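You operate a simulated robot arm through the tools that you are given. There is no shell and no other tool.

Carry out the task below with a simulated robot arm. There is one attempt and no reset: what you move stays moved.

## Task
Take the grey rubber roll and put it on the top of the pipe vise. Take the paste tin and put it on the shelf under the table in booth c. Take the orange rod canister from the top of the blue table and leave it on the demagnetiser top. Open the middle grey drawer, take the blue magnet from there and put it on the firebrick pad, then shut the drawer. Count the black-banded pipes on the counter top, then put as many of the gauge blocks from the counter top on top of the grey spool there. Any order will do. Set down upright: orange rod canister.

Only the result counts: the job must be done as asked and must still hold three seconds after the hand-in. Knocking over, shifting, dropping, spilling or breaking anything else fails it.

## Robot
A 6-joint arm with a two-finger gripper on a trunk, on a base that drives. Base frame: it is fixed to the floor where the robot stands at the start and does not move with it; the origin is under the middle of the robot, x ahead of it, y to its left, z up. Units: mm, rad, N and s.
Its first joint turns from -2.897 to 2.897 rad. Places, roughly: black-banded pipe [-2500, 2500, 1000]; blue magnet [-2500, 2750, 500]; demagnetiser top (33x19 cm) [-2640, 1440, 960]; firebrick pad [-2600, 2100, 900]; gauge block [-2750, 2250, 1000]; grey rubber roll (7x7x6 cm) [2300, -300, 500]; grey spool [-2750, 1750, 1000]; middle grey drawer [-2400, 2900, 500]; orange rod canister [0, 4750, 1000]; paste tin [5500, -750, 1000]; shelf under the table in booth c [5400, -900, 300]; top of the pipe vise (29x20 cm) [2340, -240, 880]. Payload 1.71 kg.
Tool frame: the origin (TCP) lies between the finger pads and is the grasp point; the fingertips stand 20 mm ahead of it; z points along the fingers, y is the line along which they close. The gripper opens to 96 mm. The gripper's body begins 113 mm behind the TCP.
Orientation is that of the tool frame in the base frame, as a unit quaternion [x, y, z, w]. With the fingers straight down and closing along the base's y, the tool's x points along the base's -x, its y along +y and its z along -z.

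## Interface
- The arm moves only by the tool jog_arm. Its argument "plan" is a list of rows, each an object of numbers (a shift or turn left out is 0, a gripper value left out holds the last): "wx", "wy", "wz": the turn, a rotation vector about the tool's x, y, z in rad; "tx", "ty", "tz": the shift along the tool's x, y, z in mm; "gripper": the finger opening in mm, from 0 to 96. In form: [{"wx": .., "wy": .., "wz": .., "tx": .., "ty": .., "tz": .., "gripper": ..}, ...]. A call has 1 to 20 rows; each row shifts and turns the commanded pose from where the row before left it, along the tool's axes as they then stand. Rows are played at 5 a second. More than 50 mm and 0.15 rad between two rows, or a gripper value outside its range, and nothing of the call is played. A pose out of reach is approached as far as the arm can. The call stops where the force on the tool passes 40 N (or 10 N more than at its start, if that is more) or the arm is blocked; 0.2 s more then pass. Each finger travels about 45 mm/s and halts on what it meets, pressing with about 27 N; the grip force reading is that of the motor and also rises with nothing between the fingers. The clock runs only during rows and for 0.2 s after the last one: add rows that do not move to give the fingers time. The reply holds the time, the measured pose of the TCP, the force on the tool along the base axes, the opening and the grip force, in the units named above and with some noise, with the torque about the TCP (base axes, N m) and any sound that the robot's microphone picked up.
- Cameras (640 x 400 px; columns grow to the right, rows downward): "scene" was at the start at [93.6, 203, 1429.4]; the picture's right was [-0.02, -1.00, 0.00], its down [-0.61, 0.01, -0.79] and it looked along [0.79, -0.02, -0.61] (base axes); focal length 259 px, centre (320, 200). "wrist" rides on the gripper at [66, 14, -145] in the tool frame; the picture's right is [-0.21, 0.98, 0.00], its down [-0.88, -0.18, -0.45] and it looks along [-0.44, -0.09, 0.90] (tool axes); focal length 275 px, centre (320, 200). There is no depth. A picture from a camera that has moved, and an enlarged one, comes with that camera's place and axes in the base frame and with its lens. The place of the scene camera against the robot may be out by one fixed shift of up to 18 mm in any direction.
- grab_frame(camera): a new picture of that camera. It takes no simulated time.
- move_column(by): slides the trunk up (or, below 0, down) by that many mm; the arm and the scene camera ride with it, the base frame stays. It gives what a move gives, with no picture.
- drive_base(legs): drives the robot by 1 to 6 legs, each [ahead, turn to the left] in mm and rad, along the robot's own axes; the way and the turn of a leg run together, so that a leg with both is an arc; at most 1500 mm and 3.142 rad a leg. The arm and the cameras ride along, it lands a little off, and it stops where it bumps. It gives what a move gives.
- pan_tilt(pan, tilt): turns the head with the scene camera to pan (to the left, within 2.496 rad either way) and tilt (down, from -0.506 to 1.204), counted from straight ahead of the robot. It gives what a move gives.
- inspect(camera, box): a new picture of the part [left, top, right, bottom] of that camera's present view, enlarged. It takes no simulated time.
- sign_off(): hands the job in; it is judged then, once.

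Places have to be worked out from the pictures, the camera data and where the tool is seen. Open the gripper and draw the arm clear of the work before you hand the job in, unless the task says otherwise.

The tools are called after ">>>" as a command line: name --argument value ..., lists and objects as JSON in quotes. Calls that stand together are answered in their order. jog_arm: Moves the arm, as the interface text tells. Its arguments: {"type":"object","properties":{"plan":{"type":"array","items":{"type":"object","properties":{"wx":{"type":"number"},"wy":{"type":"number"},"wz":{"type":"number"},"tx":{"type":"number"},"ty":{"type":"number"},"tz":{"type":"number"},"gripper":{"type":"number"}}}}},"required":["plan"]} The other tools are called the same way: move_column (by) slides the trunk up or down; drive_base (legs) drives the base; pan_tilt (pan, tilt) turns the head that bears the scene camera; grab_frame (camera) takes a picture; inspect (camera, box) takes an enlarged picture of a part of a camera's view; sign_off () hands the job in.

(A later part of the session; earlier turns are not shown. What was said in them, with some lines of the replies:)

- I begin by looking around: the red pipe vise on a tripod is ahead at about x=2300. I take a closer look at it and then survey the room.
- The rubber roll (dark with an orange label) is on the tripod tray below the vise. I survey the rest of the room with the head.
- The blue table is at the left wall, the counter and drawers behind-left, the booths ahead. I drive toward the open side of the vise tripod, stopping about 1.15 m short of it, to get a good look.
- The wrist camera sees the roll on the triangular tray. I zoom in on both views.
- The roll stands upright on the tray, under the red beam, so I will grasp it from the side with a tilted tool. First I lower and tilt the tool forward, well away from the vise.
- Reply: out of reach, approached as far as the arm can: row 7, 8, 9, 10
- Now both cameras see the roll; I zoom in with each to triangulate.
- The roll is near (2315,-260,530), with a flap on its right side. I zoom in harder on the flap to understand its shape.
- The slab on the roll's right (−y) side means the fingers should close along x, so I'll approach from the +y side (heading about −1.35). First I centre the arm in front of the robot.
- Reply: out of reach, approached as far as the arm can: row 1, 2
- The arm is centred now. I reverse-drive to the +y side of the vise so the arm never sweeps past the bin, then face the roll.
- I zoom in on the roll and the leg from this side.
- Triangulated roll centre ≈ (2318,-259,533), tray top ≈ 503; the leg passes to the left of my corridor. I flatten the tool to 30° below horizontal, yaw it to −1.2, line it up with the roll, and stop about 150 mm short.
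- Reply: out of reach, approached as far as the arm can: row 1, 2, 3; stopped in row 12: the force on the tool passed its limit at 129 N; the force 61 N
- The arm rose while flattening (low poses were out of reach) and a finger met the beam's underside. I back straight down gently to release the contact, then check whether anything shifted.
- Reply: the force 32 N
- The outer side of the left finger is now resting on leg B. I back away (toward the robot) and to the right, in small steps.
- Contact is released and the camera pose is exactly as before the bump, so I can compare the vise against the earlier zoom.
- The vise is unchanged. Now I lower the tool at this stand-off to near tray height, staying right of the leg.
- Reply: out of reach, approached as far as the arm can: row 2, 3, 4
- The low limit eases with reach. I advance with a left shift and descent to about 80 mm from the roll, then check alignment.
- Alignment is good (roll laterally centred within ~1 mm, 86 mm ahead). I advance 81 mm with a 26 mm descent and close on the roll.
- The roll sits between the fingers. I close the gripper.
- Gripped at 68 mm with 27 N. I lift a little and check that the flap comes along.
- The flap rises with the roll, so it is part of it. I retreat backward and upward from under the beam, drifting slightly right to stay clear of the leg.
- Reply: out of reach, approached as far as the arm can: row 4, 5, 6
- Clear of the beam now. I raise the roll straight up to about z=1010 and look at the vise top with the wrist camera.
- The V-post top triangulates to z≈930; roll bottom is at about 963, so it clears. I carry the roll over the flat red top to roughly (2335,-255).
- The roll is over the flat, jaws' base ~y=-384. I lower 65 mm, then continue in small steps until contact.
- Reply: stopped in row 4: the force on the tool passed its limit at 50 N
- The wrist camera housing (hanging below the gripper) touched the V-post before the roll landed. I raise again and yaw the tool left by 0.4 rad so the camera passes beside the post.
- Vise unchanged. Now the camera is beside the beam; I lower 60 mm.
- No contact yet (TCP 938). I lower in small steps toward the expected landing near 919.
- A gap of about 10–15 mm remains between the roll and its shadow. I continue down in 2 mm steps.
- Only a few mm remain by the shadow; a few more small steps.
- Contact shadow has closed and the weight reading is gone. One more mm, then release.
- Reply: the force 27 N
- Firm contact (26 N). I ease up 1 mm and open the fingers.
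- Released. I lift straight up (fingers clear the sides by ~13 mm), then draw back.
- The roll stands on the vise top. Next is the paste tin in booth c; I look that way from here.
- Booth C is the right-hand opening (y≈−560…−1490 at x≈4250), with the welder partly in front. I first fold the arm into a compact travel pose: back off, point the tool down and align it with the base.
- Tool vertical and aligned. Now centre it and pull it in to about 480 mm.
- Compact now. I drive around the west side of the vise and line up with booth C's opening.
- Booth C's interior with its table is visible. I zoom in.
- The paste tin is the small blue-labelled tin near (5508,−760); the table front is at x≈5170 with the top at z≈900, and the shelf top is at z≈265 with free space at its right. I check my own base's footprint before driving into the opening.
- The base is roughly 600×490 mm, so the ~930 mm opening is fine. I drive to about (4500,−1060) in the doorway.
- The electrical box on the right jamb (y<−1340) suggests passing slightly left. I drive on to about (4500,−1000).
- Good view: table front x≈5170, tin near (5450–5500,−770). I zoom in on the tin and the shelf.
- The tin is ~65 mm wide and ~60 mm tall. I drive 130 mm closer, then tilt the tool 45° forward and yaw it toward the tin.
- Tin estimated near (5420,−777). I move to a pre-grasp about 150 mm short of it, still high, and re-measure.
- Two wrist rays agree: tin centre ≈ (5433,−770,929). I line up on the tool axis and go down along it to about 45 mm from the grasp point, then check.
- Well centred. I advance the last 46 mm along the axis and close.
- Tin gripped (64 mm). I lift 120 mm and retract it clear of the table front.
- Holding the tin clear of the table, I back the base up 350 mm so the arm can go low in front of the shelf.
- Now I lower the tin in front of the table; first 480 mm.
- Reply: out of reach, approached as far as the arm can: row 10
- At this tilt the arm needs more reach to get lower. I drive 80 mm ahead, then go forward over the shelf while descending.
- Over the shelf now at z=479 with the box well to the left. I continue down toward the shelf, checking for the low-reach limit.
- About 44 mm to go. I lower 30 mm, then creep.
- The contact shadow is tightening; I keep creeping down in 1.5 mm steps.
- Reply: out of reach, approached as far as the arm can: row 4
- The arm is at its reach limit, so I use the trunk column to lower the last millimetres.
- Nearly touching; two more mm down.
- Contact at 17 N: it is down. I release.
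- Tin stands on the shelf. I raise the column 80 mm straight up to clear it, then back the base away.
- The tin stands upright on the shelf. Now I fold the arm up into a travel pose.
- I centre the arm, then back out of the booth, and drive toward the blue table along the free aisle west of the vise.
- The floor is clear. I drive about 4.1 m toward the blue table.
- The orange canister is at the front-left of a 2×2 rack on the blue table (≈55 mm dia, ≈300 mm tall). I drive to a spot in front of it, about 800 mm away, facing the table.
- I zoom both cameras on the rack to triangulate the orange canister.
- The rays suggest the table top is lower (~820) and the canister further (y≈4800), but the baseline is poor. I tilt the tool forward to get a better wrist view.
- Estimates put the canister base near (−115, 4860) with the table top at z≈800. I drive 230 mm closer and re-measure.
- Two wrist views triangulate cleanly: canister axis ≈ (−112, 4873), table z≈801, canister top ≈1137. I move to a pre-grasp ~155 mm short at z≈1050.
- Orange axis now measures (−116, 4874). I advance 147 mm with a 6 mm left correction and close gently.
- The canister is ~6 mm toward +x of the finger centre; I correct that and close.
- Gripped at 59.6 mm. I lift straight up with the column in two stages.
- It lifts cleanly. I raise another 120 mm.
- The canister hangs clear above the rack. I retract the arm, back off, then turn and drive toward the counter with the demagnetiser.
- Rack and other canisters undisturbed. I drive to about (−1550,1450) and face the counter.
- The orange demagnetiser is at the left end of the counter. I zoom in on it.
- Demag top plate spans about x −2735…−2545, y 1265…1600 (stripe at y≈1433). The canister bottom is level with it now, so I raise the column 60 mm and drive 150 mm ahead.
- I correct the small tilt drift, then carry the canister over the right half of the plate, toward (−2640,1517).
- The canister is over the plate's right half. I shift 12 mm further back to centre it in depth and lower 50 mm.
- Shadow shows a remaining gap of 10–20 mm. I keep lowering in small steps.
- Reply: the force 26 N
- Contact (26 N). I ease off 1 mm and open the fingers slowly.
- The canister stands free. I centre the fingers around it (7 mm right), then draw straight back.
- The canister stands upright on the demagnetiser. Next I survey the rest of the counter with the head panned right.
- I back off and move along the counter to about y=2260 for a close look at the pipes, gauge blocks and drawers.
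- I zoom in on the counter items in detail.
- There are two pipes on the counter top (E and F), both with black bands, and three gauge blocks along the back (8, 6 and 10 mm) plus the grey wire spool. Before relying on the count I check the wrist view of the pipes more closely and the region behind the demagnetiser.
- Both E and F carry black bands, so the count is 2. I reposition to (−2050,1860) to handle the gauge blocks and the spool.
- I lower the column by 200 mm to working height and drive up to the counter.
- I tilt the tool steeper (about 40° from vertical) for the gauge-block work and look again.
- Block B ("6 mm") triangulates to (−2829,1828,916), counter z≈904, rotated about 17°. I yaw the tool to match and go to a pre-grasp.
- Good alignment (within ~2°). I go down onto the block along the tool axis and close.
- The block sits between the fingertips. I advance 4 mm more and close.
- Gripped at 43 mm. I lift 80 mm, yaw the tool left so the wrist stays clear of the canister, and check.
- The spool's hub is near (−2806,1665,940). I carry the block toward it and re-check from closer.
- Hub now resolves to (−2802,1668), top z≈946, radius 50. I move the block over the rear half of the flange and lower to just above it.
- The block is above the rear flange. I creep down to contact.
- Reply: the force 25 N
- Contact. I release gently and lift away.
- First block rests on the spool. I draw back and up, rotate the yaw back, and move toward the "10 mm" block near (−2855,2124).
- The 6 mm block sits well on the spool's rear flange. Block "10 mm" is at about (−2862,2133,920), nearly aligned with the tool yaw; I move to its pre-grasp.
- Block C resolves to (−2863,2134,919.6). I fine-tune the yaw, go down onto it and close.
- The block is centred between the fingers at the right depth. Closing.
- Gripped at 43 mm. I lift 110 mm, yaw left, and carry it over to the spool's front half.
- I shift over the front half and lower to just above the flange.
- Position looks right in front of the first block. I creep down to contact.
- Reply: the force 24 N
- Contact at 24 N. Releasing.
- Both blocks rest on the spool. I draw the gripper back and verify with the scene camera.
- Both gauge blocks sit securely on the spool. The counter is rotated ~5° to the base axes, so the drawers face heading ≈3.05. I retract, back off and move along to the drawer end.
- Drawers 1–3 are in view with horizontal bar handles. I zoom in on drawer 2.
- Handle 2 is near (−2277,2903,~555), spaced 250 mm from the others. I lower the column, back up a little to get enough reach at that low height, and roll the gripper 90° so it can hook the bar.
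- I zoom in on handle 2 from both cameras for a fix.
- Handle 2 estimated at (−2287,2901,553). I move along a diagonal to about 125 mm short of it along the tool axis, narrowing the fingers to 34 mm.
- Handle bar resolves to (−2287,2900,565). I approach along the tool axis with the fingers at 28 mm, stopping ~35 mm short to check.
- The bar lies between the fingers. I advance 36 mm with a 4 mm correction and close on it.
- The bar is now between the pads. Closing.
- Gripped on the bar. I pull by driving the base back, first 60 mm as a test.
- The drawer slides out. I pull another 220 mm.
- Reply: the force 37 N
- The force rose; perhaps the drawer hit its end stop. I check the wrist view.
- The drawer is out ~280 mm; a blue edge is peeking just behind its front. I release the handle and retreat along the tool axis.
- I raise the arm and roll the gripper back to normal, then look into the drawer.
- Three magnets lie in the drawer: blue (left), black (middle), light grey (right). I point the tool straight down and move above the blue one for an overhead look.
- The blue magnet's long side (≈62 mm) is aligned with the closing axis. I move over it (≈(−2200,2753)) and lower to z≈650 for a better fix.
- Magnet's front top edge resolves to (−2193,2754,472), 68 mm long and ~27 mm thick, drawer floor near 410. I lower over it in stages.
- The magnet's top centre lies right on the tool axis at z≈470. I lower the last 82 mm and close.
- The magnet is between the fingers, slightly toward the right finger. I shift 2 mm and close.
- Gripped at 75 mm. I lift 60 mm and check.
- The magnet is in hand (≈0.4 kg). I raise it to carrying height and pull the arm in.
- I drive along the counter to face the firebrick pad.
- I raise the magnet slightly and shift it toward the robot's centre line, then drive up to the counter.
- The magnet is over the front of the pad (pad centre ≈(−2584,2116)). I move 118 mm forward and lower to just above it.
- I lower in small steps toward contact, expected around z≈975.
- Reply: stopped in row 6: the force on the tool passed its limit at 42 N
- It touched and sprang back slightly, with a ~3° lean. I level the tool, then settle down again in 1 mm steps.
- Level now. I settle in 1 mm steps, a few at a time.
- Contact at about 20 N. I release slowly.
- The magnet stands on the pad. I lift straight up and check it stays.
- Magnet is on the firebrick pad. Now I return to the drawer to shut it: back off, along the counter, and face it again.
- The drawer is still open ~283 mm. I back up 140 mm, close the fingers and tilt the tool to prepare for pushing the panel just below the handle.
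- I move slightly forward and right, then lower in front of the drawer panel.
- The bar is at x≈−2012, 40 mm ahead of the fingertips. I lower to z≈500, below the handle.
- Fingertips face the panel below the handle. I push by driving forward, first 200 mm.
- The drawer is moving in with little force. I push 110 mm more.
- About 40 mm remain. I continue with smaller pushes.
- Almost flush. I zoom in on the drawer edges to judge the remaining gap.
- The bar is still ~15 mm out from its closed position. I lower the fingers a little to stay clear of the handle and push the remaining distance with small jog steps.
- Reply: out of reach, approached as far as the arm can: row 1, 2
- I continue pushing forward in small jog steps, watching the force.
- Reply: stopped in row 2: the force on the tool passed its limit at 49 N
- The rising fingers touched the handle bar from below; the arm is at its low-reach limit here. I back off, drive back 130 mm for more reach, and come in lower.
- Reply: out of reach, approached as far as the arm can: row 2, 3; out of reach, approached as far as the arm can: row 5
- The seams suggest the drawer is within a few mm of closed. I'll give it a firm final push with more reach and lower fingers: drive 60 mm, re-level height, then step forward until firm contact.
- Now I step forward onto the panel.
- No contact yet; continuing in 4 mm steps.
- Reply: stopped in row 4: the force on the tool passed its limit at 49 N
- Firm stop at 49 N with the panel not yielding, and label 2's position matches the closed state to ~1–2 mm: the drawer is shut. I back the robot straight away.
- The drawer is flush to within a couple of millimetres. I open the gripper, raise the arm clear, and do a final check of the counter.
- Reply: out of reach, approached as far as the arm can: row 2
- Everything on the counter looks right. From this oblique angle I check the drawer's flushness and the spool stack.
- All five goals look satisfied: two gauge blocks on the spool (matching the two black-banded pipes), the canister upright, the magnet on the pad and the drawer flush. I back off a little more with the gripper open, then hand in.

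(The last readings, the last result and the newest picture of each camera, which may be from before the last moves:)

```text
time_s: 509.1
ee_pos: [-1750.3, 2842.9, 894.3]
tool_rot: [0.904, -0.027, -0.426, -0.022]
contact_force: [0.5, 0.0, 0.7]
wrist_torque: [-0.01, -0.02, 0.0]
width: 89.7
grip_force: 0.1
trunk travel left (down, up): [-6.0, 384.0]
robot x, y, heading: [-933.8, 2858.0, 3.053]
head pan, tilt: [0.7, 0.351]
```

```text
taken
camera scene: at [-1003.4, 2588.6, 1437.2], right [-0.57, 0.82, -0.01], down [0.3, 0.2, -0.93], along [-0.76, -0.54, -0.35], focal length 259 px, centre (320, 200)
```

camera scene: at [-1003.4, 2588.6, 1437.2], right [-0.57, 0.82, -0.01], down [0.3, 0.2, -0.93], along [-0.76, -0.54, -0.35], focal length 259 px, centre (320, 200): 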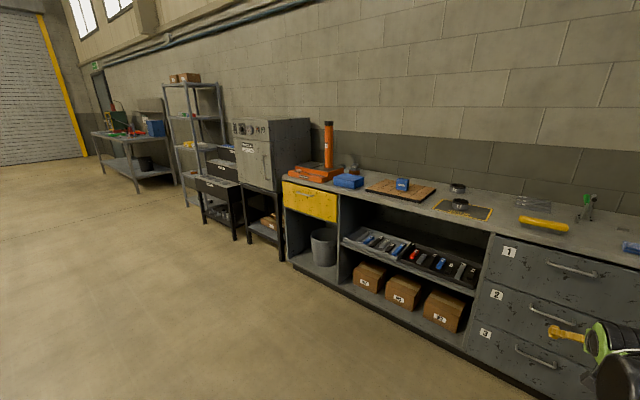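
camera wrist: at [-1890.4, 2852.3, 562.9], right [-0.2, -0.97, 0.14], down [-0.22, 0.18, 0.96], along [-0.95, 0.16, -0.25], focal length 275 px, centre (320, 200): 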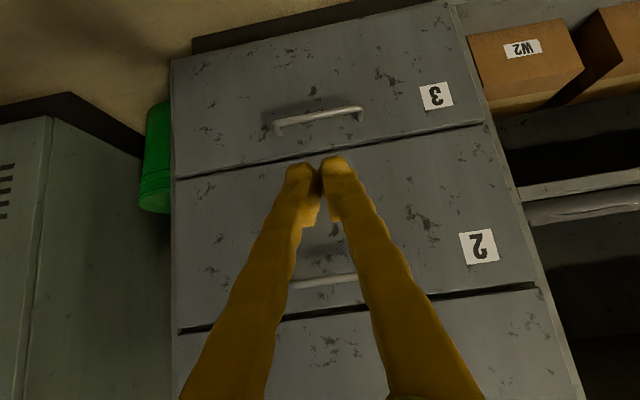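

The counter scene is stable and the arm is clear with the gripper open. I hand the job in.

>>> sign_off

```text
The job is handed in.
```

I did all five parts of the job and handed it in; the judge's result hasn't come back.

- **Rubber roll:** it stands on the flat top of the pipe vise, between the near V-post and the jaws.
- **Paste tin:** it stands upright on the shelf under the table in booth c, to the right of the grey box.
- **Orange rod canister:** it stands upright on the right half of the demagnetiser top. The rack and the other three canisters looked undisturbed.
- **Blue magnet:** it stands on the firebrick pad. The middle drawer is shut; by the seams in the camera pictures it sits about 2–3 mm proud of the drawers above and below. I pushed it until it stopped firmly at about 49 N.
- **Gauge blocks:** I counted two black-banded pipes on the counter top (E and F), so I put two blocks, the 6 mm and the 10 mm, on top of the grey spool.

**Bumps:** the gripper hit the vise twice during the roll task. The first hit peaked at 129 N on the underside of the beam, and the wrist camera later touched a V-post. The vise's position in the pictures was the same before and after both. While I was shutting the drawer, the fingers also touched its own handle.

I checked the counter again just before hand-in. I last saw the roll and the tin when I left each of them.
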